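You operate a simulated robot arm through the tools that you are given. There is no shell and no other tool. Be economical: measure what you need, move in short steps, check, and stop when the job is done.

Carry out the task below with a simulated robot arm. There is one attempt and no reset: what you move stays moved.

JOB
Empty the cream pan into the brown bin, the red pan into the yellow bin, and wipe the oil spots.
Fine: the bins on the parts bench; blue pad; pans and pad back; spill none; leave the blue bin. What is to be rubbed or washed off counts as gone when no trace of it is left.

It is judged by the outcome, as a careful person would: the job done as asked, and still so three seconds after it is handed in. It fails if anything else is knocked over, pushed out of place, dropped, spilled or broken.

ROBOT AND FRAMES
A 7-joint arm with a two-finger parallel gripper on a trunk, on a base that drives. Base frame: it is fixed to the floor where the robot stands at the start and does not move with it; the origin is under the middle of the robot, x ahead of it, y to its left, z up; the surface under the hand at the start is at about z = 760. Readings come in mm, rad, newtons and seconds.
With the tool pointing down near the work surface it reaches from about 280 to 740 mm from the robot's upright axis, wherever it stands. Its first joint turns from -2.007 to 2.007 rad. Places, roughly: blue parts bin [700, -500, 800]; brown parts bin [700, -300, 800]; cream pan (23x12x11 cm) [500, -200, 800]; oil spots [400, -700, 800]; red pan (23x12x11 cm) [500, -300, 800]; yellow parts bin [700, -800, 800]. Payload 3.91 kg.
The tool frame sits at the grasp point between the pads (the TCP): z along the fingers, y along the line on which they close. The tips reach 30 mm beyond it. Largest opening 110 mm; finger width 20, thickness 10; the body of the gripper, 48 by 112 mm, starts 55 mm behind the TCP.
Orientation is that of the tool frame in the base frame, as a unit quaternion [w, x, y, z]. With the fingers straight down and closing along the base's y, the tool's x points along the base's -x, its y along +y and its z along -z.

CONTROLS
- The arm moves only by the tool apply_moves. Its argument "plan" is one flat list of numbers, 7 for each row, row after row: the turn, a rotation vector about the tool's x, y, z in units of 5 degrees (1.0 is 5 degrees), then the shift along the tool's x, y, z in units of 40 mm (1.0 is 40 mm), then the opening, from 0 (shut) to 1 (fully open). In form: [ax, ay, az, dx, dy, dz, claw, ax, ay, az, dx, dy, dz, claw, ...]. A call has 1 to 20 rows; each row shifts and turns the commanded pose from where the row before left it, along the tool's axes as they then stand. A call with a number of a shift or a turn outside -1 to 1 is refused whole. Each row takes 0.2 s and may step no farther than 50 mm and 0.15 rad from the row before; otherwise, or with a gripper value out of range, the whole call is refused. Where a pose cannot be reached the arm comes as near as it can. A force on the tool above 40 N (or 10 N above the force at the start of the call, whichever is more), or a blocked arm, ends the call early, and 0.2 s more pass. The fingers move at their own pace (about 108 mm/s each) and stop on an object; they squeeze with about 41 N. The grip force told is the motor's: it shows also when the fingers shut on nothing. Time passes only in rows, and 0.2 s behind the last, so rows that do not move let the fingers close. It gives the time, the measured TCP pose, the force on the tool (base axes), the opening and the grip force at its end, in the units of the frame above (readings bear some noise), with the torque about the TCP (base axes, N m) and any sound that the robot's microphone picked up.
- Cameras (640 x 400 px; columns grow to the right, rows downward): "scene" is now at [-13.6, 92.4, 1682.8]; the picture's right is [-0.77, -0.64, 0.00], its down [-0.49, 0.59, -0.64] and it looks along [0.41, -0.49, -0.77] (base axes); focal length 255 px, centre (320, 200). "wrist" rides on the gripper at [72, 17, -103] in the tool frame; the picture's right is [-0.23, 0.97, 0.00], its down [-0.76, -0.18, -0.62] and it looks along [-0.61, -0.14, 0.78] (tool axes); focal length 222 px, centre (320, 200). There is no depth. A picture from a camera that has moved, and an enlarged one, comes with that camera's place and axes in the base frame and with its lens.
- grab_frame(camera): a new picture of that camera. It takes no simulated time.
- slide_trunk(by): slides the trunk up (or, below 0, down) by that many mm; the arm and the scene camera ride with it, the base frame stays. It gives what a move gives, with no picture.
- roll_base(legs): drives the robot by 1 to 6 legs, each [ahead, turn to the left] in mm and rad, along the robot's own axes; the way and the turn of a leg run together, so that a leg with both is an arc; at most 1500 mm and 3.142 rad a leg. The arm and the cameras ride along, it lands a little off, and it stops where it bumps. It gives what a move gives.
- aim_head(pan, tilt): turns the head with the scene camera to pan (to the left, within 2.705 rad either way) and tilt (down, from -0.506 to 1.204), counted from straight ahead of the robot. It gives what a move gives.
- inspect(camera, box): a new picture of the part [left, top, right, bottom] of that camera's present view, enlarged. It takes no simulated time.
- job_done(): hands the job in; it is judged then, once.

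Work in short steps. Places have to be worked out from the pictures, the camera data and where the tool is seen: move nearer, look again, correct. Check each grasp and each placing, and mend what went wrong. You have 120 turns and 82 pictures in all, those below and enlarged ones among them. Open the gripper and draw the arm clear of the work before you hand the job in, unless the task says otherwise; then end with one line.

The tools are called after "Request:" by a JSON object that holds its "name" and its "arguments". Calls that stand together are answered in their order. apply_moves: Moves the arm, as the interface text tells. Its arguments: {"type":"object","properties":{"plan":{"type":"array"}},"required":["plan"]} The other tools are called the same way: slide_trunk (by) slides the trunk up or down; roll_base (legs) drives the base; aim_head (pan, tilt) turns the head that bears the scene camera; grab_frame (camera) takes a picture; inspect (camera, box) takes an enlarged picture of a part of a camera's view; job_done () hands the job in.

At the start:

```text
time_s: 0.0
ee_pos: [388.3, -279.7, 1157.7]
tcp_rot: [0.0, 0.003, 1.0, 0.0]
contact_force: [-0.6, -0.3, 0.2]
moment: [-0.03, -0.02, -0.01]
width: 110.1
grasp_force: 0.0
trunk travel left (down, up): [-800.0, 190.0]
robot x, y, heading: [-1.7, 1.0, -0.003]
head pan, tilt: [-0.88, 0.876]
```

scene: 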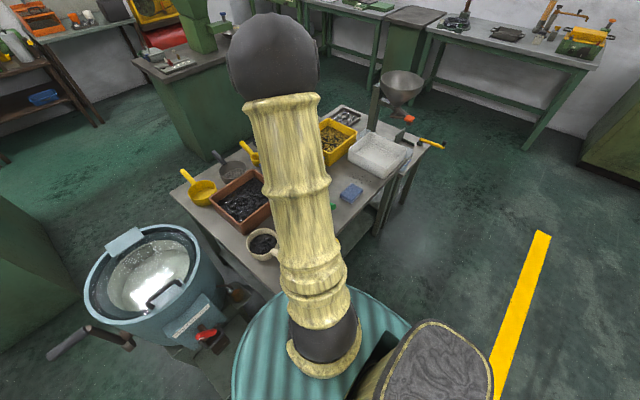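
wrist: 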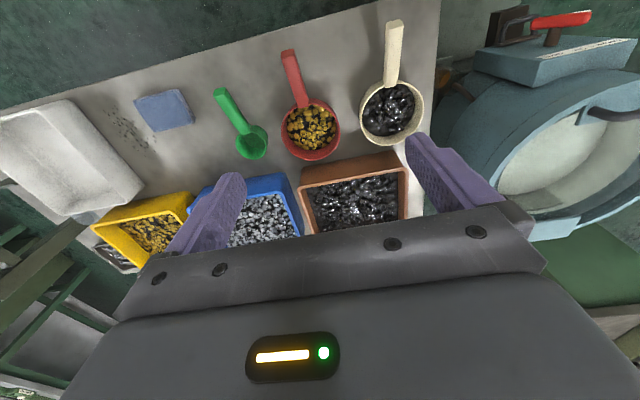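

I'll look at the work area in detail before moving anything.

Request:
{"name": "inspect", "arguments": {"camera": "wrist", "box": [200, 0, 460, 250]}}

Request:
{"name": "inspect", "arguments": {"camera": "wrist", "box": [0, 50, 260, 280]}}

Request:
{"name": "inspect", "arguments": {"camera": "scene", "box": [160, 80, 460, 270]}}

```text
1.60 times, centred on (330, 125) of wrist
camera zoom: at [316.4, -263.8, 1260.6], right [0.23, 0.97, 0.0], down [0.76, -0.18, 0.62], along [0.61, -0.15, -0.78], focal length 355 px, centre (304, 320)
```

zoom: 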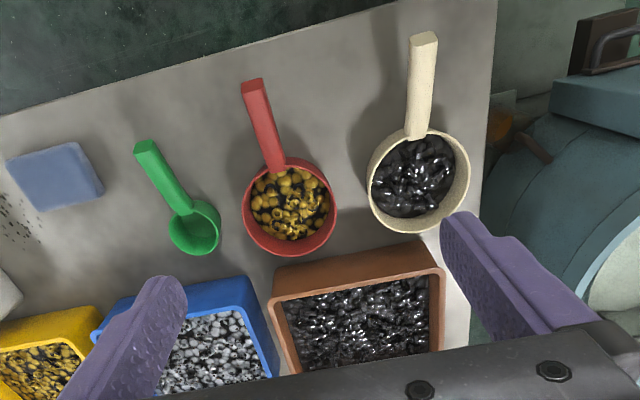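

```text
1.74 times, centred on (130, 165) of wrist
camera zoom: at [316.4, -263.8, 1260.6], right [0.23, 0.97, 0.0], down [0.76, -0.18, 0.62], along [0.61, -0.15, -0.78], focal length 386 px, centre (650, 261)
```

zoom: 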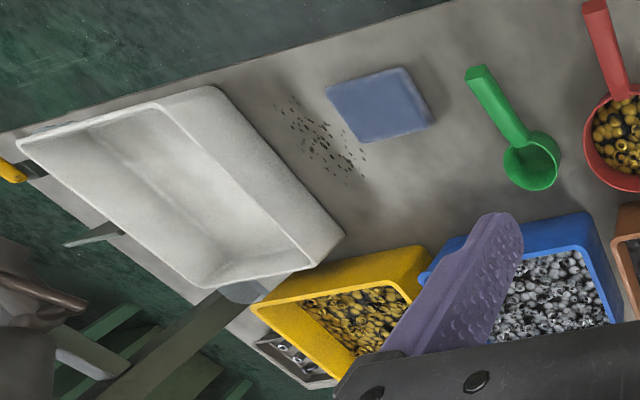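

```text
2.11 times, centred on (310, 175) of scene
camera zoom: at [-13.6, 92.4, 1682.8], right [-0.77, -0.64, 0.0], down [-0.49, 0.59, -0.64], along [0.41, -0.49, -0.77], focal length 536 px, centre (341, 253)
```

zoom: 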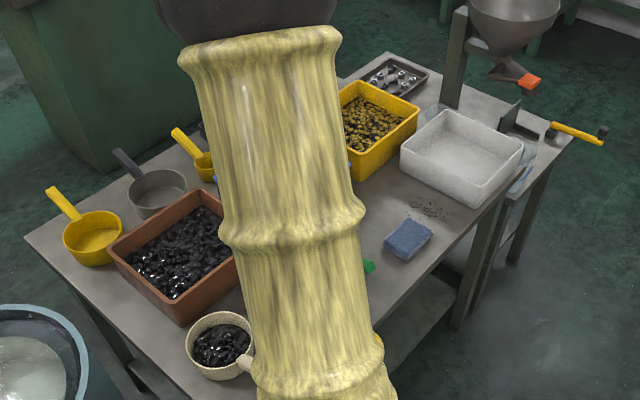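

The table edge is at x≈310, running along y, and the pan handles point at the robot. I'll drive along the table to about y=-480, so every item is in reach from one stand.

Request:
{"name": "roll_base", "arguments": {"legs": [[0, -1.568], [480, 0], [0, 1.571]]}}

Request:
{"name": "aim_head", "arguments": {"pan": 0.0, "tilt": 0.9}}

Request:
{"name": "grab_frame", "arguments": {"camera": "scene"}}

Request:
{"name": "grab_frame", "arguments": {"camera": "wrist"}}

```text
time_s: 14.4
ee_pos: [391.9, -756.9, 1157.8]
tcp_rot: [0.0, -0.002, 1.0, 0.0]
contact_force: [-0.6, 0.4, 0.1]
moment: [0.0, -0.02, 0.01]
width: 109.9
grasp_force: 0.0
trunk travel left (down, up): [-800.0, 190.0]
robot x, y, heading: [-0.1, -479.9, 0.013]
head pan, tilt: [-0.88, 0.876]
```

```text
time_s: 15.6
ee_pos: [391.1, -755.2, 1157.7]
tcp_rot: [0.001, -0.002, 1.0, 0.001]
contact_force: [-1.0, -0.4, -0.4]
moment: [-0.02, 0.01, -0.01]
width: 110.0
grasp_force: 0.1
trunk travel left (down, up): [-800.0, 190.0]
robot x, y, heading: [-0.4, -482.6, 0.011]
head pan, tilt: [0.0, 0.901]
```

```text
76 pictures are left
camera scene: at [10.8, -328.4, 1681.0], right [0.01, -1.0, 0.0], down [-0.78, -0.01, -0.62], along [0.62, 0.01, -0.78], focal length 255 px, centre (320, 200)
```

scene: 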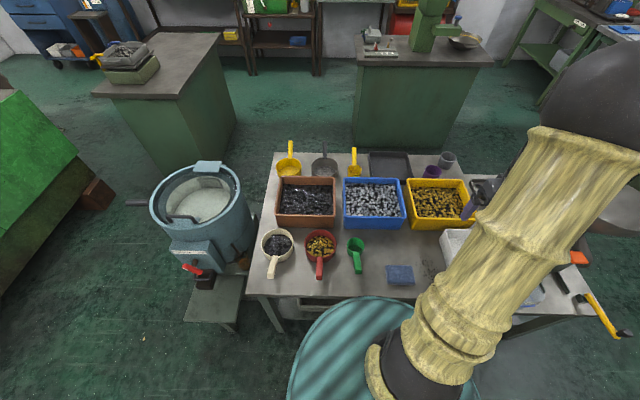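

```text
75 pictures are left
camera wrist: at [319.1, -740.2, 1260.6], right [0.22, 0.97, 0.0], down [0.76, -0.17, 0.62], along [0.61, -0.14, -0.78], focal length 222 px, centre (320, 200)
```

wrist: 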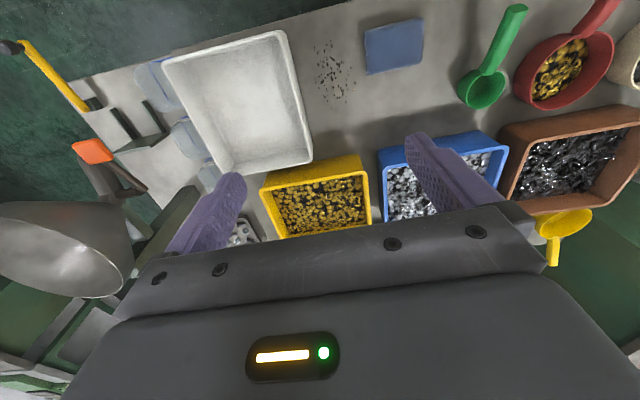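

The whole bench is in view now, so I'll zoom in to measure it.

Request:
{"name": "inspect", "arguments": {"camera": "scene", "box": [245, 130, 405, 300]}}

Request:
{"name": "inspect", "arguments": {"camera": "scene", "box": [360, 140, 520, 300]}}

```text
2.35 times, centred on (325, 215) of scene
camera zoom: at [10.8, -328.4, 1681.0], right [0.01, -1.0, 0.0], down [-0.78, -0.01, -0.62], along [0.62, 0.01, -0.78], focal length 600 px, centre (308, 165)
```

zoom: 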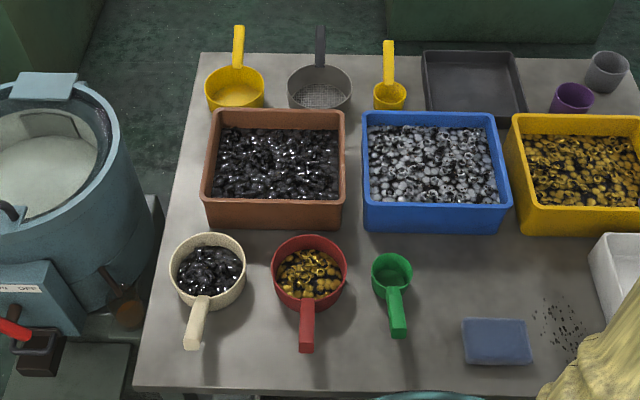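

```text
2.50 times, centred on (440, 220) of scene
camera zoom: at [10.8, -328.4, 1681.0], right [0.01, -1.0, 0.0], down [-0.78, -0.01, -0.62], along [0.62, 0.01, -0.78], focal length 637 px, centre (20, 150)
```

zoom: 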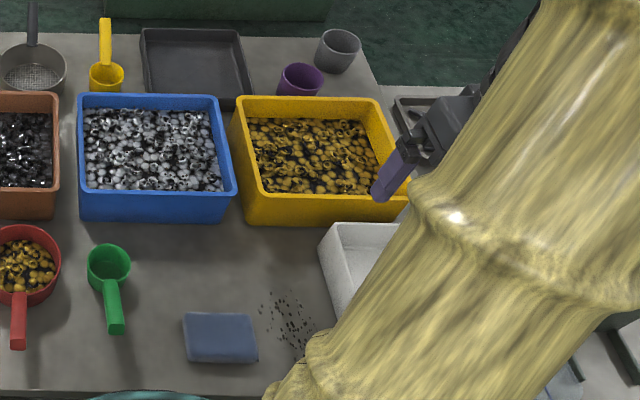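

From the two views I place things as follows:
- Brown bin: x 595–810, y −140…−385, rim z≈848.
- Yellow bin: centre ≈(695,−810).
- Red bowl: ≈(485,−322), handle tip ≈(340,−320,860).
- Cream bowl: ≈(480,−160), handle tip ≈(340,−160,860).

I'll back up for elbow room, swing the arm over and pitch the tool forward so the fingers will lie along a handle.

Request:
{"name": "roll_base", "arguments": {"legs": [[-150, 0]]}}

Request:
{"name": "apply_moves", "arguments": {"plan": [0, 0, 0, -1, 0.8, 0, 0.6, 0, 0, 0, -1, 0.8, 0, 0.6, 0, -1, 0, 0, 0.8, 0, 0.6, 0, -1, 0, 0, 0.8, 0, 0.6, 0, -1, 0, 0, 0.8, 0, 0.6, 0, -1, 0, 0, 0.8, 0, 0.6, 0, -1, 0, 0, 0.8, 0, 0.6, 0, -1, 0, 0, 0.8, 0, 0.6, 0, -1, 0, 0, 0.8, 0, 0.6, 0, -1, 0, 0, 0.8, 0, 0.6, 0, -1, 0, 0, 0.8, 0, 0.6, 0, -1, 0, 0, 0.8, 0, 0.6, 0, -1, 0, 0, 0.8, 0, 0.6, 0, 0, 0, 0, 0.5, 0, 0.6, 0, 0, 0, 0, 0, 0, 0.6]}}

Request:
{"name": "grab_frame", "arguments": {"camera": "wrist"}}

Request:
{"name": "grab_frame", "arguments": {"camera": "scene"}}

```text
time_s: 17.1
ee_pos: [241.1, -757.0, 1158.9]
tcp_rot: [0.001, -0.003, 1.0, 0.0]
contact_force: [0.1, -0.2, 0.2]
moment: [0.01, 0.0, 0.02]
width: 109.9
grasp_force: 0.0
trunk travel left (down, up): [-800.0, 190.0]
robot x, y, heading: [-149.2, -480.8, 0.008]
head pan, tilt: [0.0, 0.901]
```

```text
refused: row 1 steps farther than a row can; nothing moved
```

```text
72 pictures are left
camera wrist: at [167.6, -741.6, 1261.0], right [0.22, 0.97, 0.0], down [0.76, -0.17, 0.62], along [0.61, -0.14, -0.78], focal length 222 px, centre (320, 200)
```

wrist: 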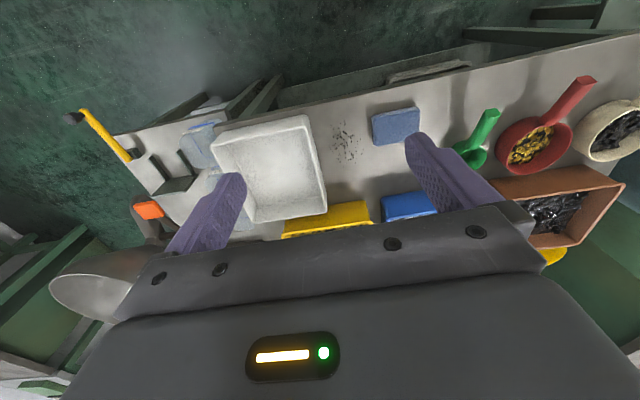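

```text
71 pictures are left
camera scene: at [-141.4, -330.0, 1681.0], right [0.01, -1.0, 0.0], down [-0.78, -0.01, -0.62], along [0.62, 0.01, -0.78], focal length 255 px, centre (320, 200)
```

scene: 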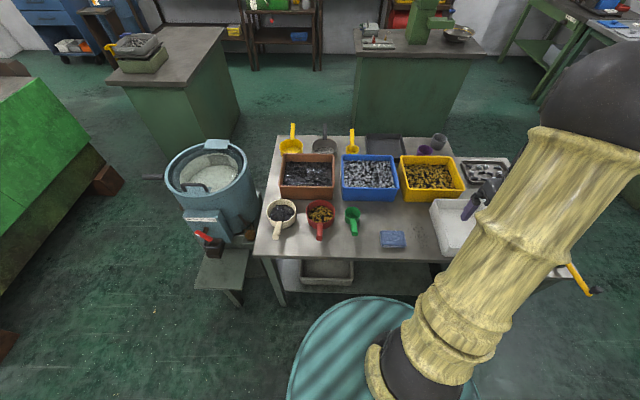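

The step was just over the limit, so I'll retry with smaller ones.

Request:
{"name": "apply_moves", "arguments": {"plan": [0, 0, 0, -0.9, 0.75, 0, 0.6, 0, 0, 0, -0.9, 0.75, 0, 0.6, 0, -1, 0, 0, 0.8, 0, 0.6, 0, -1, 0, 0, 0.8, 0, 0.6, 0, -1, 0, 0, 0.8, 0, 0.6, 0, -1, 0, 0, 0.8, 0, 0.6, 0, -1, 0, 0, 0.8, 0, 0.6, 0, -1, 0, 0, 0.8, 0, 0.6, 0, -1, 0, 0, 0.8, 0, 0.6, 0, -1, 0, 0, 0.8, 0, 0.6, 0, -1, 0, 0, 0.8, 0, 0.6, 0, -1, 0, 0, 0.8, 0, 0.6, 0, -1, 0, 0, 0.8, 0, 0.6, 0, 0, 0, 0, 0.5, 0, 0.6, 0, 0, 0, 0, 0, 0, 0.6]}}

Request:
{"name": "grab_frame", "arguments": {"camera": "wrist"}}

Request:
{"name": "grab_frame", "arguments": {"camera": "scene"}}

```text
time_s: 20.3
ee_pos: [315.3, -321.9, 1158.9]
tcp_rot: [0.462, -0.002, 0.887, 0.002]
contact_force: [0.2, -0.4, 0.0]
moment: [0.0, 0.03, 0.0]
width: 66.1
grasp_force: 0.1
out of reach, approached as far as the arm can: row 12
trunk travel left (down, up): [-800.0, 190.0]
robot x, y, heading: [-153.3, -480.9, 0.017]
head pan, tilt: [0.0, 0.901]
```

```text
70 pictures are left
camera wrist: at [189.6, -307.6, 1159.2], right [0.13, 0.97, 0.19], down [-0.07, -0.18, 0.98], along [0.99, -0.14, 0.05], focal length 222 px, centre (320, 200)
```

wrist: 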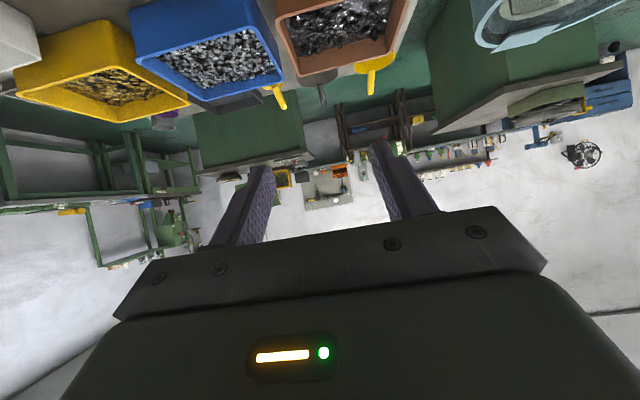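

```text
69 pictures are left
camera scene: at [-139.7, -330.0, 1680.9], right [0.01, -1.0, 0.0], down [-0.78, -0.01, -0.62], along [0.62, 0.01, -0.78], focal length 255 px, centre (320, 200)
```

scene: 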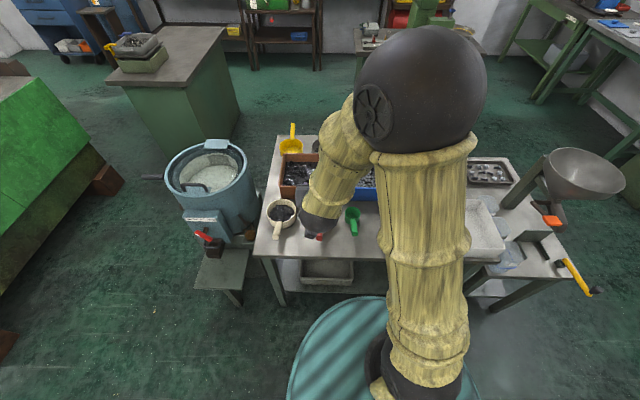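

The pitch pose works. Next I'll test in free air how far the tool can roll, since pouring depends on it.

Request:
{"name": "apply_moves", "arguments": {"plan": [0, 0, 1, 0, 0, 0, 0.6, 0, 0, 1, 0, 0, 0, 0.6, 0, 0, 1, 0, 0, 0, 0.6, 0, 0, 1, 0, 0, 0, 0.6, 0, 0, 1, 0, 0, 0, 0.6, 0, 0, 1, 0, 0, 0, 0.6, 0, 0, 1, 0, 0, 0, 0.6, 0, 0, 1, 0, 0, 0, 0.6, 0, 0, 1, 0, 0, 0, 0.6, 0, 0, 1, 0, 0, 0, 0.6, 0, 0, 1, 0, 0, 0, 0.6, 0, 0, 1, 0, 0, 0, 0.6, 0, 0, 1, 0, 0, 0, 0.6, 0, 0, 1, 0, 0, 0, 0.6, 0, 0, 1, 0, 0, 0, 0.6, 0, 0, 1, 0, 0, 0, 0.6, 0, 0, 1, 0, 0, 0, 0.6, 0, 0, 1, 0, 0, 0, 0.6, 0, 0, 1, 0, 0, 0, 0.6, 0, 0, 1, 0, 0, 0, 0.6]}}

Request:
{"name": "apply_moves", "arguments": {"plan": [0, 0, 1, 0, 0, 0, 0.6, 0, 0, 1, 0, 0, 0, 0.6, 0, 0, 1, 0, 0, 0, 0.6, 0, 0, 1, 0, 0, 0, 0.6, 0, 0, 1, 0, 0, 0, 0.6, 0, 0, 1, 0, 0, 0, 0.6, 0, 0, 1, 0, 0, 0, 0.6, 0, 0, 1, 0, 0, 0, 0.6, 0, 0, 1, 0, 0, 0, 0.6, 0, 0, 1, 0, 0, 0, 0.6, 0, 0, 1, 0, 0, 0, 0.6, 0, 0, 1, 0, 0, 0, 0.6]}}

```text
time_s: 24.5
ee_pos: [314.4, -323.0, 1159.7]
tcp_rot: [0.296, 0.679, 0.571, 0.354]
contact_force: [0.2, -0.4, 0.0]
moment: [0.02, 0.01, -0.02]
width: 66.1
grasp_force: 0.1
trunk travel left (down, up): [-800.0, 190.0]
robot x, y, heading: [-152.0, -482.8, 0.015]
head pan, tilt: [0.0, 0.901]
```

```text
time_s: 27.1
ee_pos: [314.3, -324.5, 1159.9]
tcp_rot: [0.078, 0.874, 0.156, 0.454]
contact_force: [-0.3, -0.3, -0.7]
moment: [0.0, 0.0, -0.02]
width: 66.1
grasp_force: 0.1
trunk travel left (down, up): [-800.0, 190.0]
robot x, y, heading: [-150.0, -484.2, 0.011]
head pan, tilt: [0.0, 0.901]
```

Roll range is ample at 160°. I'll finish at 180°, which puts the camera above the gripper, and look at the handles.

Request:
{"name": "apply_moves", "arguments": {"plan": [0, 0, 1, 0, 0, 0, 0.6, 0, 0, 1, 0, 0, 0, 0.6, 0, 0, 1, 0, 0, 0, 0.6, 0, 0, 1, 0, 0, 0, 0.6, 0, 0, 0, 0, 0, 0, 0.6]}}

Request:
{"name": "grab_frame", "arguments": {"camera": "wrist"}}

```text
time_s: 28.3
ee_pos: [314.1, -322.8, 1159.7]
tcp_rot: [-0.002, 0.887, 0.002, 0.462]
contact_force: [0.1, -0.7, 0.3]
moment: [0.01, 0.03, 0.01]
width: 66.0
grasp_force: 0.0
trunk travel left (down, up): [-800.0, 190.0]
robot x, y, heading: [-151.5, -480.2, 0.014]
head pan, tilt: [0.0, 0.901]
```

```text
68 pictures are left
camera wrist: at [272.1, -341.4, 1276.9], right [-0.13, -0.97, -0.19], down [-0.95, 0.17, -0.27], along [0.29, 0.14, -0.95], focal length 222 px, centre (320, 200)
```

wrist: 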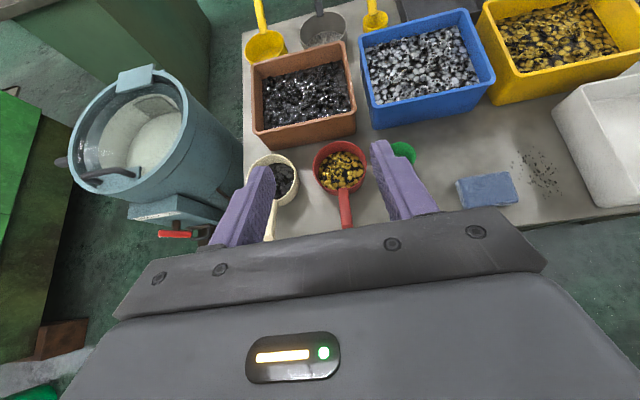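

The pose is good. I'll descend toward the red handle, stopping short to look.

Request:
{"name": "apply_moves", "arguments": {"plan": [0, 0, 0, -0.82, 0, 0.5, 0.6, 0, 0, 0, -0.82, 0, 0.5, 0.6, 0, 0, 0, -0.82, 0, 0.5, 0.6, 0, 0, 0, -0.82, 0, 0.5, 0.6, 0, 0, 0, -0.82, 0, 0.5, 0.6, 0, 0, 0, -0.82, 0, 0.5, 0.6, 0, 0, 0, 0, 0, 0, 0.6]}}

Request:
{"name": "grab_frame", "arguments": {"camera": "wrist"}}

Request:
{"name": "inspect", "arguments": {"camera": "scene", "box": [230, 160, 390, 260]}}

```text
time_s: 29.9
ee_pos: [301.2, -322.8, 928.6]
tcp_rot: [-0.001, 0.886, 0.002, 0.463]
contact_force: [0.4, -0.5, 0.6]
moment: [-0.02, 0.0, 0.01]
width: 65.9
grasp_force: 0.1
trunk travel left (down, up): [-800.0, 190.0]
robot x, y, heading: [-146.0, -482.5, 0.013]
head pan, tilt: [0.0, 0.901]
```

```text
67 pictures are left
camera wrist: at [258.2, -340.9, 1046.4], right [-0.13, -0.97, -0.19], down [-0.95, 0.17, -0.27], along [0.29, 0.14, -0.95], focal length 222 px, centre (320, 200)
```

wrist: 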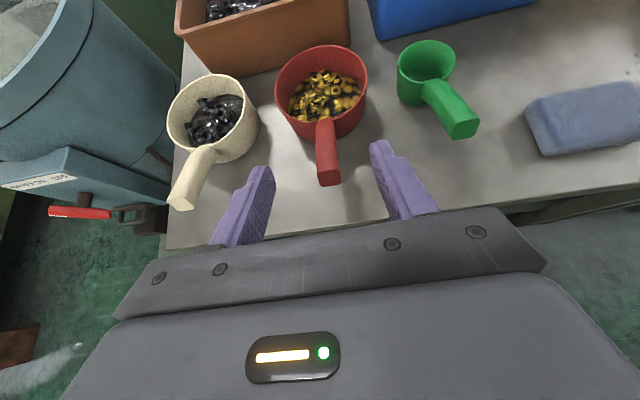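

```text
4.00 times, centred on (310, 210) of scene
camera zoom: at [-140.1, -329.7, 1680.9], right [0.01, -1.0, 0.0], down [-0.78, -0.01, -0.62], along [0.62, 0.01, -0.78], focal length 1019 px, centre (360, 160)
```

zoom: 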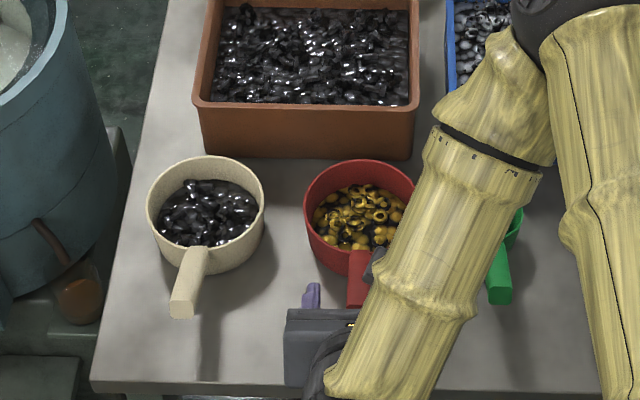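

The red handle's tip is at about (337,−324.5,853), sloping 28° down toward the bowl. I'll match that pitch and line up just behind the tip.

Request:
{"name": "apply_moves", "arguments": {"plan": [0, 0.7, 0, 0, 0, 0, 0.6, 0, 0.7, 0, 0, 0, 0, 0.6, 0, 0, 0, -0.625, 0.02, 0.275, 0.6, 0, 0, 0, -0.625, 0.02, 0.275, 0.6, 0, 0, 0, 0, 0, 0, 0.6]}}

Request:
{"name": "grab_frame", "arguments": {"camera": "wrist"}}

```text
time_s: 31.1
ee_pos: [296.0, -324.5, 875.3]
tcp_rot: [-0.001, 0.857, 0.001, 0.515]
contact_force: [-0.2, -0.6, -0.2]
moment: [-0.01, 0.0, 0.01]
width: 66.0
grasp_force: 0.1
trunk travel left (down, up): [-800.0, 190.0]
robot x, y, heading: [-147.3, -481.5, 0.015]
head pan, tilt: [0.0, 0.901]
```

```text
65 pictures are left
camera wrist: at [239.7, -342.9, 986.3], right [-0.1, -0.97, -0.2], down [-0.91, 0.17, -0.38], along [0.41, 0.14, -0.9], focal length 222 px, centre (320, 200)
```

wrist: 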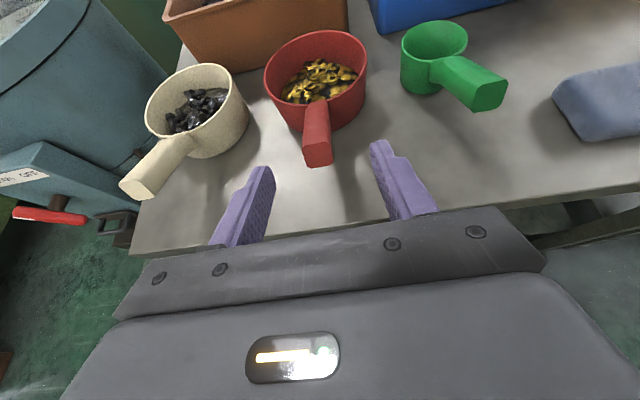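

The tip position is confirmed at (337,−325,853). I'll advance 92 mm along the handle and close.

Request:
{"name": "apply_moves", "arguments": {"plan": [0, 0, 0, 0, 0, 0.75, 0.6, 0, 0, 0, 0, 0, 0.75, 0.6, 0, 0, 0, 0, 0, 0.8, 0.6, 0, 0, 0, 0, 0, 0, 0.6]}}

Request:
{"name": "grab_frame", "arguments": {"camera": "wrist"}}

```text
time_s: 32.1
ee_pos: [377.0, -324.2, 831.4]
tcp_rot: [-0.001, 0.858, 0.002, 0.514]
contact_force: [-0.5, 0.0, -0.1]
moment: [-0.01, 0.01, 0.0]
width: 65.9
grasp_force: 0.1
trunk travel left (down, up): [-800.0, 190.0]
robot x, y, heading: [-153.4, -479.3, 0.016]
head pan, tilt: [0.0, 0.901]
```

```text
64 pictures are left
camera wrist: at [320.3, -342.3, 943.4], right [-0.1, -0.97, -0.2], down [-0.91, 0.17, -0.38], along [0.41, 0.14, -0.9], focal length 222 px, centre (320, 200)
```

wrist: 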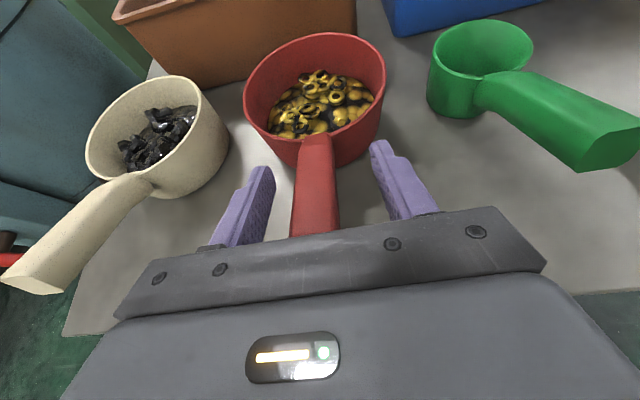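

The fingers straddle the handle, so I'll close and check the grip.

Request:
{"name": "apply_moves", "arguments": {"plan": [0, 0, 0, 0, 0, 0, 0.2, 0, 0, 0, 0, 0, 0, 0.0, 0, 0, 0, 0, 0, 0, 0.0, 0, 0, 0, 0, 0, 0, 0.0]}}

Request:
{"name": "apply_moves", "arguments": {"plan": [0, 0, 0, 0.22, 0, -0.12, 0.0, 0, 0, 0, 0.22, 0, -0.12, 0.0, 0, 0, 0, 0.22, 0, -0.12, 0.0, 0, 0, 0, 0, 0, 0, 0]}}

Request:
{"name": "grab_frame", "arguments": {"camera": "wrist"}}

```text
time_s: 33.1
ee_pos: [377.3, -323.7, 831.5]
tcp_rot: [-0.002, 0.857, 0.003, 0.515]
contact_force: [0.0, -0.7, 0.2]
moment: [-0.09, -0.08, -0.12]
width: 23.8
grasp_force: 41.6
trunk travel left (down, up): [-800.0, 190.0]
robot x, y, heading: [-152.9, -481.4, 0.008]
head pan, tilt: [0.0, 0.901]
```

```text
time_s: 34.1
ee_pos: [376.9, -323.9, 863.0]
tcp_rot: [-0.001, 0.858, 0.002, 0.514]
contact_force: [0.4, 0.3, -2.0]
moment: [-0.03, 0.29, -0.01]
width: 23.4
grasp_force: 41.2
trunk travel left (down, up): [-800.0, 190.0]
robot x, y, heading: [-152.1, -484.0, 0.02]
head pan, tilt: [0.0, 0.901]
```

```text
63 pictures are left
camera wrist: at [320.3, -342.6, 973.6], right [-0.1, -0.97, -0.2], down [-0.91, 0.17, -0.38], along [0.4, 0.14, -0.9], focal length 222 px, centre (320, 200)
```

wrist: 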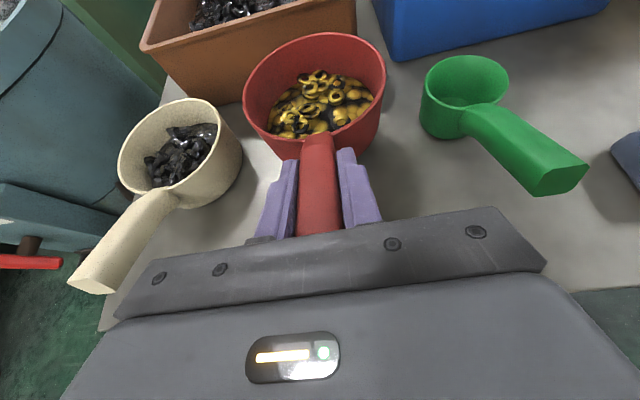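

The red pan is lifted, held firmly and still level. I'll raise it higher, roll the base forward for reach, and carry it level across toward the yellow bin.

Request:
{"name": "apply_moves", "arguments": {"plan": [0, 0, 0, 0.36, 0, -0.19, 0, 0, 0, 0, 0.72, 0, -0.38, 0, 0, 0, 0, 0.72, 0, -0.38, 0, 0, 0, 0, 0.72, 0, -0.38, 0, 0, 0, 0, 0.36, 0, -0.19, 0, 0, 0, 0, 0, 0, 0, 0]}}

Request:
{"name": "roll_base", "arguments": {"legs": [[110, 0]]}}

Request:
{"name": "apply_moves", "arguments": {"plan": [0, 0, 0, 0, 0.4, 0, 0, 0, 0, 0, 0, 0.8, 0, 0, 0, 0, 0, 0, 0.8, 0, 0, 0, 0, 0, 0, 0.8, 0, 0, 0, 0, 0, 0, 0.8, 0, 0, 0, 0, 0, 0, 0.8, 0, 0, 0, 0, 0, 0, 0.8, 0, 0, 0, 0, 0, 0, 0.8, 0, 0, 0, 0, 0, 0, 0.8, 0, 0, 0, 0, 0, 0, 0.8, 0, 0, 0, 0, 0, 0, 0.8, 0, 0, 0, 0, 0, 0, 0.8, 0, 0, 0, 0, 0, 0, 0.8, 0, 0, 0, 0, 0, 0, 0.8, 0, 0, 0, 0, 0, 0, 0.8, 0, 0, 0, 0, 0, 0, 0.8, 0, 0, 0, 0, 0, 0, 0.4, 0, 0, 0, 0, 0, 0, 0, 0, 0]}}

Request:
{"name": "grab_frame", "arguments": {"camera": "wrist"}}

Request:
{"name": "grab_frame", "arguments": {"camera": "scene"}}

```text
time_s: 35.5
ee_pos: [378.5, -324.0, 991.9]
tcp_rot: [-0.001, 0.857, 0.002, 0.515]
contact_force: [0.5, 0.0, -2.5]
moment: [-0.01, 0.26, 0.01]
width: 23.5
grasp_force: 40.5
trunk travel left (down, up): [-800.0, 190.0]
robot x, y, heading: [-153.0, -485.7, 0.01]
head pan, tilt: [0.0, 0.901]
```

```text
time_s: 36.8
ee_pos: [490.0, -321.6, 991.4]
tcp_rot: [-0.001, 0.858, 0.001, 0.514]
contact_force: [0.4, 1.5, -3.1]
moment: [0.01, 0.26, -0.01]
width: 23.6
grasp_force: 41.3
trunk travel left (down, up): [-800.0, 190.0]
robot x, y, heading: [-43.0, -483.8, 0.007]
head pan, tilt: [0.0, 0.901]
```

```text
time_s: 40.6
ee_pos: [492.3, -835.8, 992.2]
tcp_rot: [-0.002, 0.857, 0.002, 0.515]
contact_force: [-0.3, -0.4, -2.4]
moment: [0.01, 0.27, 0.03]
width: 23.7
grasp_force: 41.3
trunk travel left (down, up): [-800.0, 190.0]
robot x, y, heading: [-41.9, -478.8, 0.013]
head pan, tilt: [0.0, 0.901]
```

```text
62 pictures are left
camera wrist: at [434.5, -853.3, 1103.5], right [-0.1, -0.97, -0.2], down [-0.91, 0.17, -0.38], along [0.4, 0.14, -0.9], focal length 222 px, centre (320, 200)
```

wrist: 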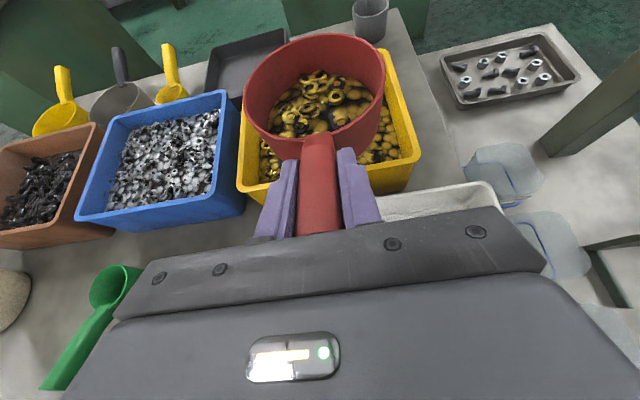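

```text
61 pictures are left
camera scene: at [-29.0, -328.9, 1681.0], right [0.01, -1.0, 0.0], down [-0.78, -0.01, -0.62], along [0.62, 0.01, -0.78], focal length 255 px, centre (320, 200)
```

scene: 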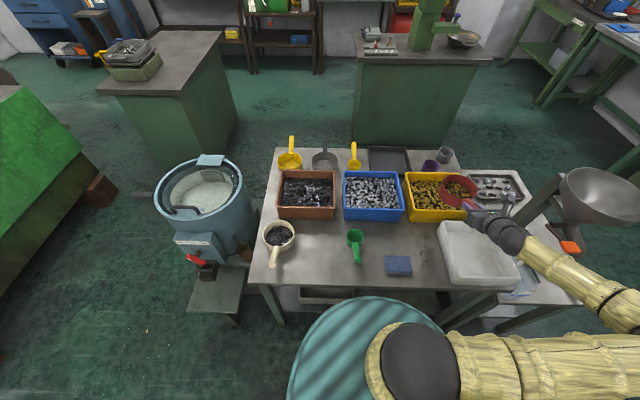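

The bowl is in front of the yellow bin, whose centre I measure at ≈(694,−825), rim 848. I'll move forward over it and bring the handle axis level.

Request:
{"name": "apply_moves", "arguments": {"plan": [0, 0, 0, 0.276, 0.05, 0.517, 0, 0, 0, 0, 0.276, 0.05, 0.517, 0, 0, 0, 0, 0.276, 0, 0.517, 0, 0, 0, 0, 0.276, 0, 0.517, 0, 0, 0.7, 0, 0, 0, 0, 0, 0, 0.7, 0, 0, 0, 0, 0, 0, 0.7, 0, 0, 0, 0, 0, 0, 0.7, 0, 0, 0, 0, 0, 0, 0.7, 0, 0, 0, 0, 0, 0, 0.7, 0, 0, 0, 0, 0, 0, 0.7, 0, 0, 0, 0, 0, 0, 0.7, 0, 0, 0, 0, 0, 0, 0, -0.34, 0, 0, 0, 0, 0, 0, -0.34, 0, 0, 0, 0, 0, 0, 0, 0, 0, 0]}}

Request:
{"name": "grab_frame", "arguments": {"camera": "wrist"}}

Request:
{"name": "inspect", "arguments": {"camera": "scene", "box": [380, 150, 540, 250]}}

```text
refused: plan must hold 7 numbers for each row
```

```text
60 pictures are left
camera wrist: at [434.5, -853.3, 1103.5], right [-0.1, -0.97, -0.2], down [-0.91, 0.17, -0.38], along [0.4, 0.14, -0.9], focal length 222 px, centre (320, 200)
```

wrist: 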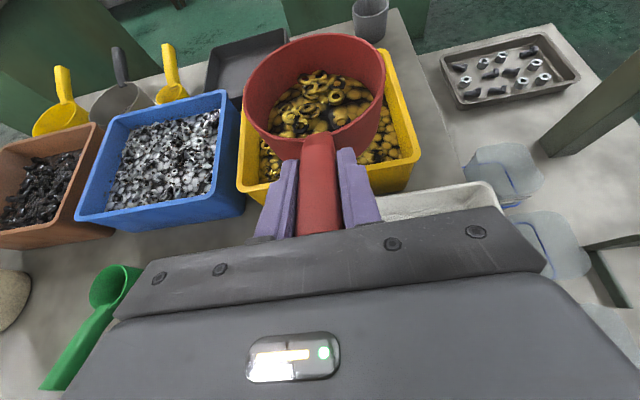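

```text
4.00 times, centred on (460, 200) of scene
camera zoom: at [-29.0, -328.9, 1681.0], right [0.01, -1.0, 0.0], down [-0.78, -0.01, -0.62], along [0.62, 0.01, -0.78], focal length 1019 px, centre (-240, 200)
```

zoom: 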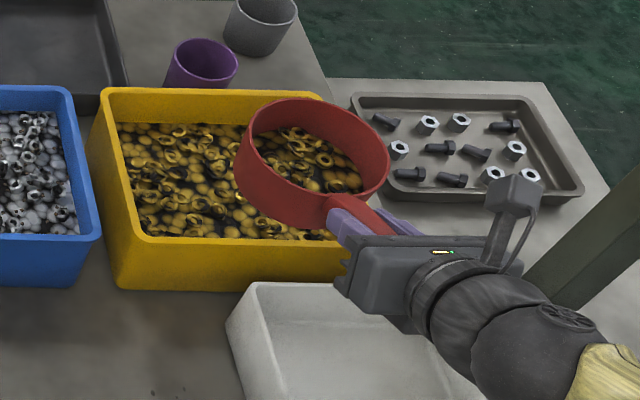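

I mis-counted a row, so I'm resending it properly. The white tray is close below the camera, so I'll stay a bit higher.

Request:
{"name": "apply_moves", "arguments": {"plan": [0, 0, 0, 0.276, 0.05, 0.517, 0, 0, 0, 0, 0.276, 0.05, 0.517, 0, 0, 0, 0, 0.276, 0, 0.517, 0, 0, 0, 0, 0.276, 0, 0.517, 0, 0, 0.94, 0, 0, 0, 0, 0, 0, 0.94, 0, 0, 0, 0, 0, 0, 0.94, 0, 0, 0, 0, 0, 0, 0.94, 0, 0, 0, 0, 0, 0, 0.94, 0, 0, 0, 0, 0, 0, 0.94, 0, 0, 0, 0, 0, 0, 0, 0, -0.4, 0, 0, 0, 0, 0, 0, 0, 0, 0, 0]}}

Request:
{"name": "grab_frame", "arguments": {"camera": "scene"}}

```text
time_s: 43.4
ee_pos: [579.2, -873.5, 1021.8]
tcp_rot: [0.05, 0.706, 0.042, 0.705]
contact_force: [0.8, 0.3, -3.8]
moment: [-0.01, 0.33, 0.04]
width: 23.3
grasp_force: 40.4
trunk travel left (down, up): [-800.0, 190.0]
robot x, y, heading: [-39.2, -481.8, 0.012]
head pan, tilt: [0.0, 0.901]
stopped in row 12: the arm was blocked; the commanded pose is now the measured one
```

```text
58 pictures are left
camera scene: at [-29.0, -329.1, 1681.0], right [0.01, -1.0, 0.0], down [-0.78, -0.01, -0.62], along [0.62, 0.01, -0.78], focal length 255 px, centre (320, 200)
```

scene: 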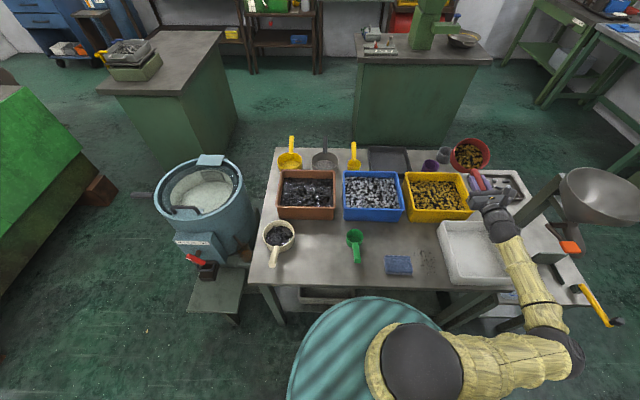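

The arm was blocked and swerved, with the elbow low on the right. I'll look at what it's near before moving further.

Request:
{"name": "inspect", "arguments": {"camera": "scene", "box": [400, 130, 640, 400]}}

Request:
{"name": "grab_frame", "arguments": {"camera": "wrist"}}

```text
1.48 times, centred on (520, 265) of scene
camera zoom: at [-29.0, -329.1, 1681.0], right [0.01, -1.0, 0.0], down [-0.78, -0.01, -0.62], along [0.62, 0.01, -0.78], focal length 378 px, centre (24, 104)
```

zoom: 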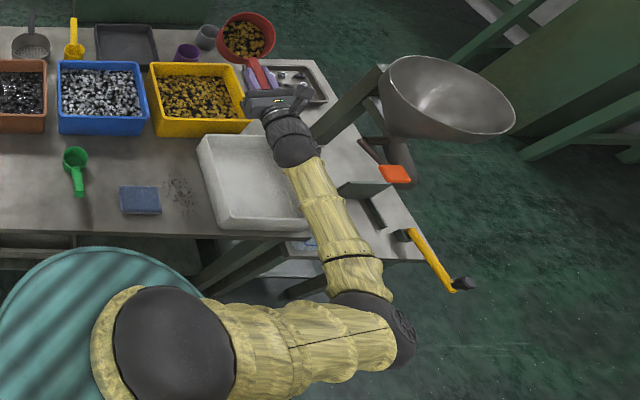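

```text
56 pictures are left
camera wrist: at [476.0, -881.6, 1094.7], right [-0.01, -0.99, -0.1], down [-0.62, 0.08, -0.78], along [0.78, 0.06, -0.62], focal length 222 px, centre (320, 200)
```

wrist: 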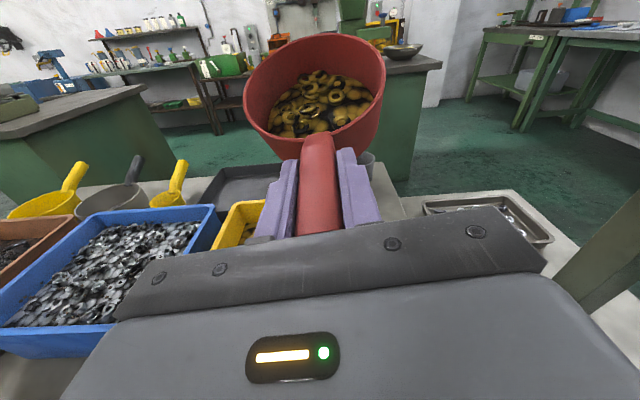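

Nothing was spilled; the arm is just badly posed with the yellow bin so far to its right. I'll pull back toward the robot's middle, then restand the base straight in front of the yellow bin.

Request:
{"name": "apply_moves", "arguments": {"plan": [0, 0, 0, 0.2, -0.3, -0.4, 0, 0, 0, 0, 0.2, -0.6, -0.7, 0, 0, 0, 0, 0.2, -0.6, -0.7, 0, 0, -0.9, 0, 0, -0.6, -0.5, 0, 0, -0.9, 0, 0, -0.7, 0, 0, 0, -0.9, 0, 0, -0.7, 0, 0, 0, -0.9, 0, 0, -0.7, 0, 0, 0, -0.9, 0, 0, -0.7, 0, 0, 0, -0.9, 0, 0, -0.7, 0, 0, 0, 0, 0, 0, -0.7, 0, 0, 0, 0, 0, 0, -0.7, 0, 0, 0, 0, 0, 0, 0, 0, 0]}}

Request:
{"name": "grab_frame", "arguments": {"camera": "scene"}}

```text
time_s: 46.0
ee_pos: [489.2, -590.9, 1010.7]
tcp_rot: [0.055, 0.851, 0.028, 0.521]
contact_force: [-0.8, -0.3, -3.2]
moment: [0.01, 0.29, 0.01]
width: 23.7
grasp_force: 40.9
trunk travel left (down, up): [-800.0, 190.0]
robot x, y, heading: [-42.1, -484.3, 0.009]
head pan, tilt: [0.0, 0.901]
```

```text
55 pictures are left
camera scene: at [-29.1, -328.9, 1681.0], right [0.01, -1.0, 0.0], down [-0.78, -0.01, -0.62], along [0.62, 0.01, -0.78], focal length 255 px, centre (320, 200)
```

scene: 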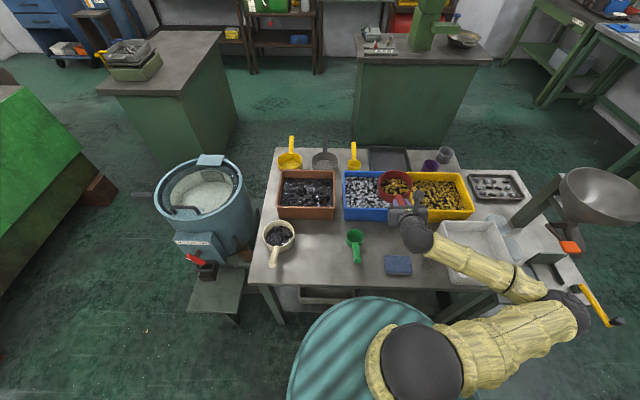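

Retracted cleanly. I'll straighten the small roll and yaw error, lift, and check the floor behind the robot before re-standing.

Request:
{"name": "apply_moves", "arguments": {"plan": [0, 0, 0.8, 0.4, -0.4, -0.2, 0, 0, 0, 0.8, 0.6, -0.6, -0.3, 0, 0.73, 0, -0.37, 0.6, -0.6, -0.3, 0, 0, 0, 0, 0.6, -0.6, -0.3, 0, 0, 0, 0, 0.4, -0.4, -0.2, 0, 0, 0, 0, 0, 0, 0, 0]}}

Request:
{"name": "aim_head", "arguments": {"pan": -2.3, "tilt": 0.6}}

Request:
{"name": "grab_frame", "arguments": {"camera": "scene"}}

```text
time_s: 47.4
ee_pos: [494.5, -483.3, 1122.8]
tcp_rot: [-0.002, 0.852, 0.0, 0.524]
contact_force: [0.6, 0.1, -2.8]
moment: [-0.02, 0.3, 0.0]
width: 23.7
grasp_force: 41.2
trunk travel left (down, up): [-800.0, 190.0]
robot x, y, heading: [-39.6, -481.3, 0.011]
head pan, tilt: [0.0, 0.901]
```

```text
time_s: 49.5
ee_pos: [493.7, -482.9, 1122.2]
tcp_rot: [-0.001, 0.852, -0.001, 0.524]
contact_force: [-0.4, -0.2, -2.2]
moment: [0.01, 0.31, 0.0]
width: 23.4
grasp_force: 40.8
trunk travel left (down, up): [-800.0, 190.0]
robot x, y, heading: [-40.6, -483.5, 0.009]
head pan, tilt: [-2.3, 0.6]
```

```text
54 pictures are left
camera scene: at [-162.4, -396.3, 1705.8], right [-0.75, 0.66, 0.0], down [0.37, 0.43, -0.83], along [-0.54, -0.62, -0.56], focal length 255 px, centre (320, 200)
```

scene: 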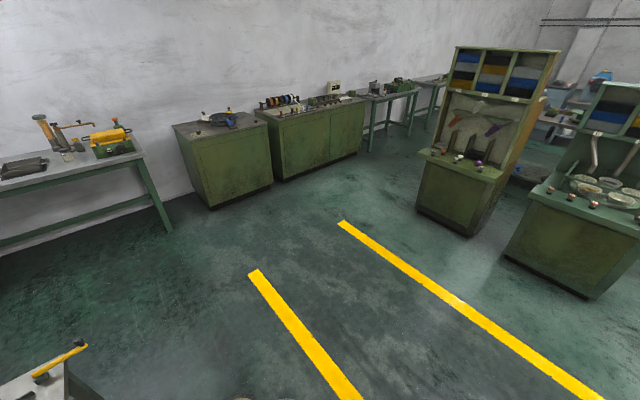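

The floor behind is clear, so I'll restand around y≈−730.

Request:
{"name": "roll_base", "arguments": {"legs": [[-60, 0], [0, 0.49], [-520, 0], [0, -0.5], [460, 0]]}}

Request:
{"name": "aim_head", "arguments": {"pan": -0.1, "tilt": 0.85}}

Request:
{"name": "grab_frame", "arguments": {"camera": "scene"}}

```text
time_s: 60.3
ee_pos: [443.5, -733.4, 1121.3]
tcp_rot: [-0.001, 0.852, -0.001, 0.524]
contact_force: [0.3, 0.0, -2.4]
moment: [-0.01, 0.27, -0.04]
width: 23.4
grasp_force: 40.6
trunk travel left (down, up): [-800.0, 190.0]
robot x, y, heading: [-91.8, -729.3, 0.01]
head pan, tilt: [-2.3, 0.6]
```

```text
time_s: 62.4
ee_pos: [442.4, -732.8, 1121.4]
tcp_rot: [0.0, 0.852, -0.002, 0.523]
contact_force: [0.1, -0.5, -3.6]
moment: [0.02, 0.32, -0.01]
width: 23.3
grasp_force: 40.9
trunk travel left (down, up): [-800.0, 190.0]
robot x, y, heading: [-91.0, -732.3, 0.015]
head pan, tilt: [-0.099, 0.85]
```

```text
53 pictures are left
camera scene: at [-78.1, -585.9, 1684.8], right [-0.09, -1.0, 0.0], down [-0.75, 0.07, -0.66], along [0.66, -0.06, -0.75], focal length 255 px, centre (320, 200)
```

scene: 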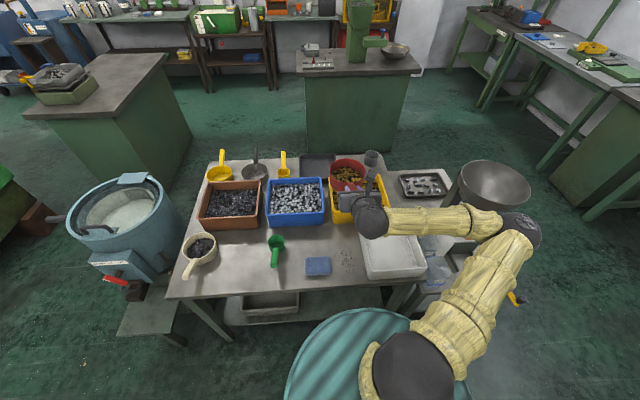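

The re-stand worked: the pan is level and the bin almost straight ahead. I'll move over the bin in small steps.

Request:
{"name": "apply_moves", "arguments": {"plan": [0, 0, 0, -0.115, 0.21, 0.33, 0, 0, 0, 0, -0.23, 0.425, 0.663, 0, 0, 0, 0, -0.23, 0.425, 0.663, 0, 0, 0, 0, -0.23, 0.425, 0.663, 0, 0, 0, 0, -0.23, 0.425, 0.663, 0, 0, 0, 0, -0.23, 0.425, 0.663, 0, 0, 0, 0, -0.115, 0.21, 0.33, 0, 0, 0.9, 0, 0, 0, 0, 0, 0, 0.9, 0, 0, 0, 0, 0, 0, 0.9, 0, 0, 0, 0, 0, 0, 0.9, 0, 0, 0, 0, 0, 0, 0.9, 0, 0, 0, 0, 0, 0, 0.9, 0, 0, 0, 0, 0, 0, 0, 0, 0, 0, 0, 0]}}

Request:
{"name": "grab_frame", "arguments": {"camera": "scene"}}

```text
time_s: 65.6
ee_pos: [566.4, -851.4, 1031.7]
tcp_rot: [0.029, 0.692, 0.029, 0.72]
contact_force: [0.4, 0.4, -2.5]
moment: [0.02, 0.35, 0.0]
width: 23.7
grasp_force: 41.4
trunk travel left (down, up): [-800.0, 190.0]
robot x, y, heading: [-93.1, -731.6, 0.01]
head pan, tilt: [-0.099, 0.85]
stopped in row 14: the arm was blocked; the commanded pose is now the measured one
```

```text
52 pictures are left
camera scene: at [-78.0, -586.1, 1684.8], right [-0.09, -1.0, 0.0], down [-0.75, 0.07, -0.66], along [0.66, -0.06, -0.75], focal length 255 px, centre (320, 200)
```

scene: 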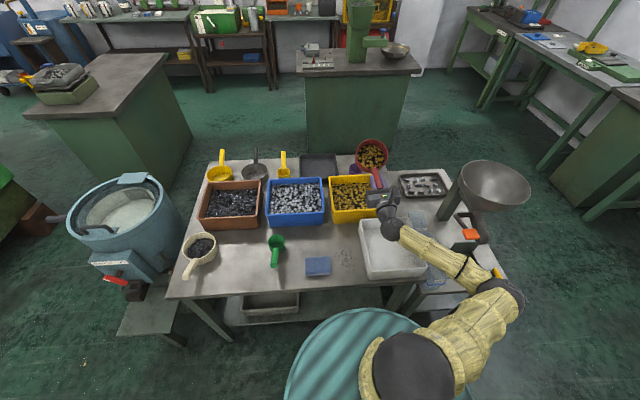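

The pose is nearly right: handle level and bowl over the bin, just 30 mm high. The wrist can't go lower here, so I'll lower the trunk 60 mm, keeping the arm rigid, and start rolling.

Request:
{"name": "slide_trunk", "arguments": {"by": -60}}

Request:
{"name": "apply_moves", "arguments": {"plan": [0, 0, -1, 0, 0, 0, 0, 0, 0, -1, 0, 0, 0, 0, 0, 0, -1, 0, 0, 0, 0, 0, 0, -1, 0, 0, 0, 0, 0, 0, -1, 0, 0, 0, 0, 0, 0, -1, 0, 0, 0, 0]}}

Request:
{"name": "grab_frame", "arguments": {"camera": "scene"}}

```text
time_s: 66.6
ee_pos: [565.9, -850.9, 972.3]
tcp_rot: [0.028, 0.692, 0.029, 0.72]
contact_force: [0.4, 0.7, -3.0]
moment: [-0.02, 0.33, 0.01]
width: 23.7
grasp_force: 40.6
trunk travel left (down, up): [-740.0, 250.0]
robot x, y, heading: [-91.1, -732.0, 0.018]
head pan, tilt: [-0.099, 0.85]
```

```text
time_s: 68.0
ee_pos: [564.9, -849.1, 970.3]
tcp_rot: [0.213, 0.662, 0.206, 0.688]
contact_force: [1.2, 0.9, -3.1]
moment: [-0.01, 0.33, -0.03]
width: 23.6
grasp_force: 40.7
trunk travel left (down, up): [-740.0, 250.0]
robot x, y, heading: [-90.0, -732.3, 0.013]
head pan, tilt: [-0.099, 0.85]
```

```text
51 pictures are left
camera scene: at [-78.0, -585.9, 1624.8], right [-0.09, -1.0, 0.0], down [-0.75, 0.07, -0.66], along [0.66, -0.06, -0.75], focal length 255 px, centre (320, 200)
```

scene: 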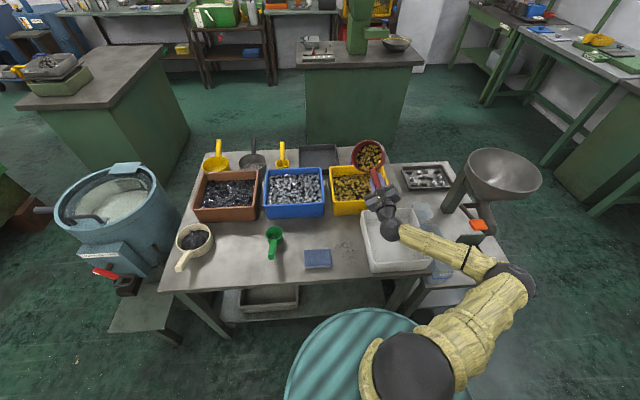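

Rolling is smooth and the bowl is at ≈(690,−850), over the bin. Continuing the pour.

Request:
{"name": "apply_moves", "arguments": {"plan": [0, 0, -1, 0, 0, 0, 0, 0, 0, -1, 0, 0, 0, 0, 0, 0, -1, 0, 0, 0, 0, 0, 0, -1, 0, 0, 0, 0, 0, 0, -1, 0, 0, 0, 0, 0, 0, -1, 0, 0, 0, 0, 0, 0, -1, 0, 0, 0, 0, 0, 0, -1, 0, 0, 0, 0, 0, 0, -1, 0, 0, 0, 0, 0, 0, -1, 0, 0, 0, 0, 0, 0, -1, 0, 0, 0, 0, 0, 0, 0, 0, 0, 0, 0]}}

Request:
{"name": "inspect", "arguments": {"camera": "scene", "box": [300, 120, 460, 220]}}

```text
time_s: 70.6
ee_pos: [565.5, -850.7, 969.9]
tcp_rot: [0.507, 0.492, 0.489, 0.512]
contact_force: [-0.4, -0.2, -2.3]
moment: [0.02, 0.24, 0.0]
width: 23.9
grasp_force: 41.1
trunk travel left (down, up): [-740.0, 250.0]
robot x, y, heading: [-93.9, -729.2, 0.015]
head pan, tilt: [-0.099, 0.85]
```

```text
4.00 times, centred on (380, 170) of scene
camera zoom: at [-78.1, -585.9, 1624.8], right [-0.09, -1.0, 0.0], down [-0.75, 0.07, -0.66], along [0.66, -0.06, -0.75], focal length 1019 px, centre (80, 320)
```

zoom: 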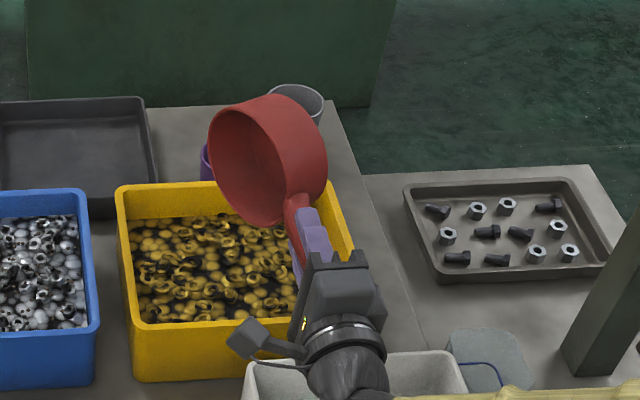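

Most of it is already out, and it landed inside the bin. I'll roll further to empty the bowl, with a small shake.

Request:
{"name": "apply_moves", "arguments": {"plan": [0, 0, -1, 0, 0, 0, 0, 0, 0, -1, 0, 0, 0, 0, 0, 0, -1, 0, 0, 0, 0, 0, 0, -1, 0, 0, 0, 0, 0, 0, -1, 0, 0, 0, 0, 0, 0, -1, 0, 0, 0, 0, 0, 0, -1, 0, 0, 0, 0, 0, 0, -1, 0, 0, 0, 0, 0, 0, -1, 0, 0, 0, 0, 0, 0, -1, 0, 0, 0, 0, 0, 0, -1, 0, 0, 0, 0, 0, 0, 0, 0, 0, 0, 0, 0, 0, 0.8, 0, 0, 0, 0, 0, 0, -0.8, 0, 0, 0, 0, 0, 0, 0.8, 0, 0, 0, 0, 0, 0, -0.8, 0, 0, 0, 0, 0, 0, 0, 0, 0, 0, 0]}}

Request:
{"name": "inspect", "arguments": {"camera": "scene", "box": [300, 120, 460, 220]}}

Request:
{"name": "grab_frame", "arguments": {"camera": "wrist"}}

```text
time_s: 74.2
ee_pos: [564.2, -849.7, 970.2]
tcp_rot: [0.686, 0.212, 0.66, 0.22]
contact_force: [-0.7, -0.6, -2.5]
moment: [0.0, 0.23, 0.02]
width: 23.7
grasp_force: 40.8
trunk travel left (down, up): [-740.0, 250.0]
robot x, y, heading: [-92.6, -731.2, 0.017]
head pan, tilt: [-0.099, 0.85]
```

```text
4.00 times, centred on (380, 170) of scene
camera zoom: at [-78.1, -585.9, 1624.8], right [-0.09, -1.0, 0.0], down [-0.75, 0.07, -0.66], along [0.66, -0.06, -0.75], focal length 1019 px, centre (80, 320)
```

zoom: 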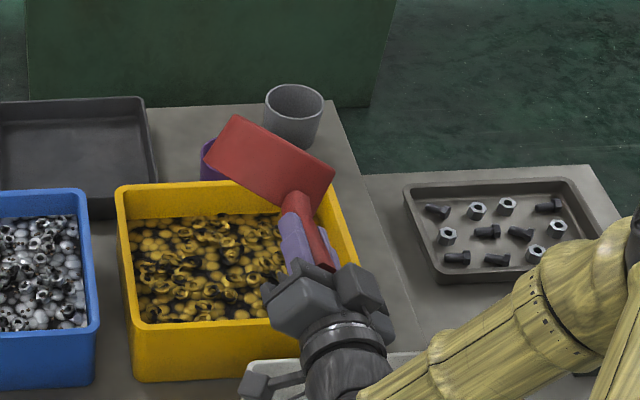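

```text
48 pictures are left
camera wrist: at [463.9, -795.2, 916.7], right [-0.03, 0.66, 0.75], down [-0.64, -0.59, 0.49], along [0.77, -0.47, 0.44], focal length 222 px, centre (320, 200)
```

wrist: 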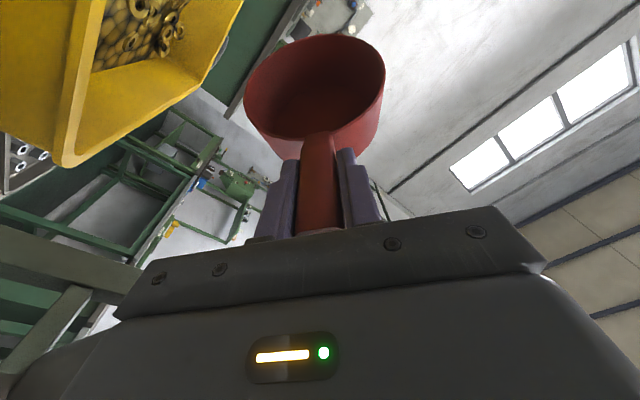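

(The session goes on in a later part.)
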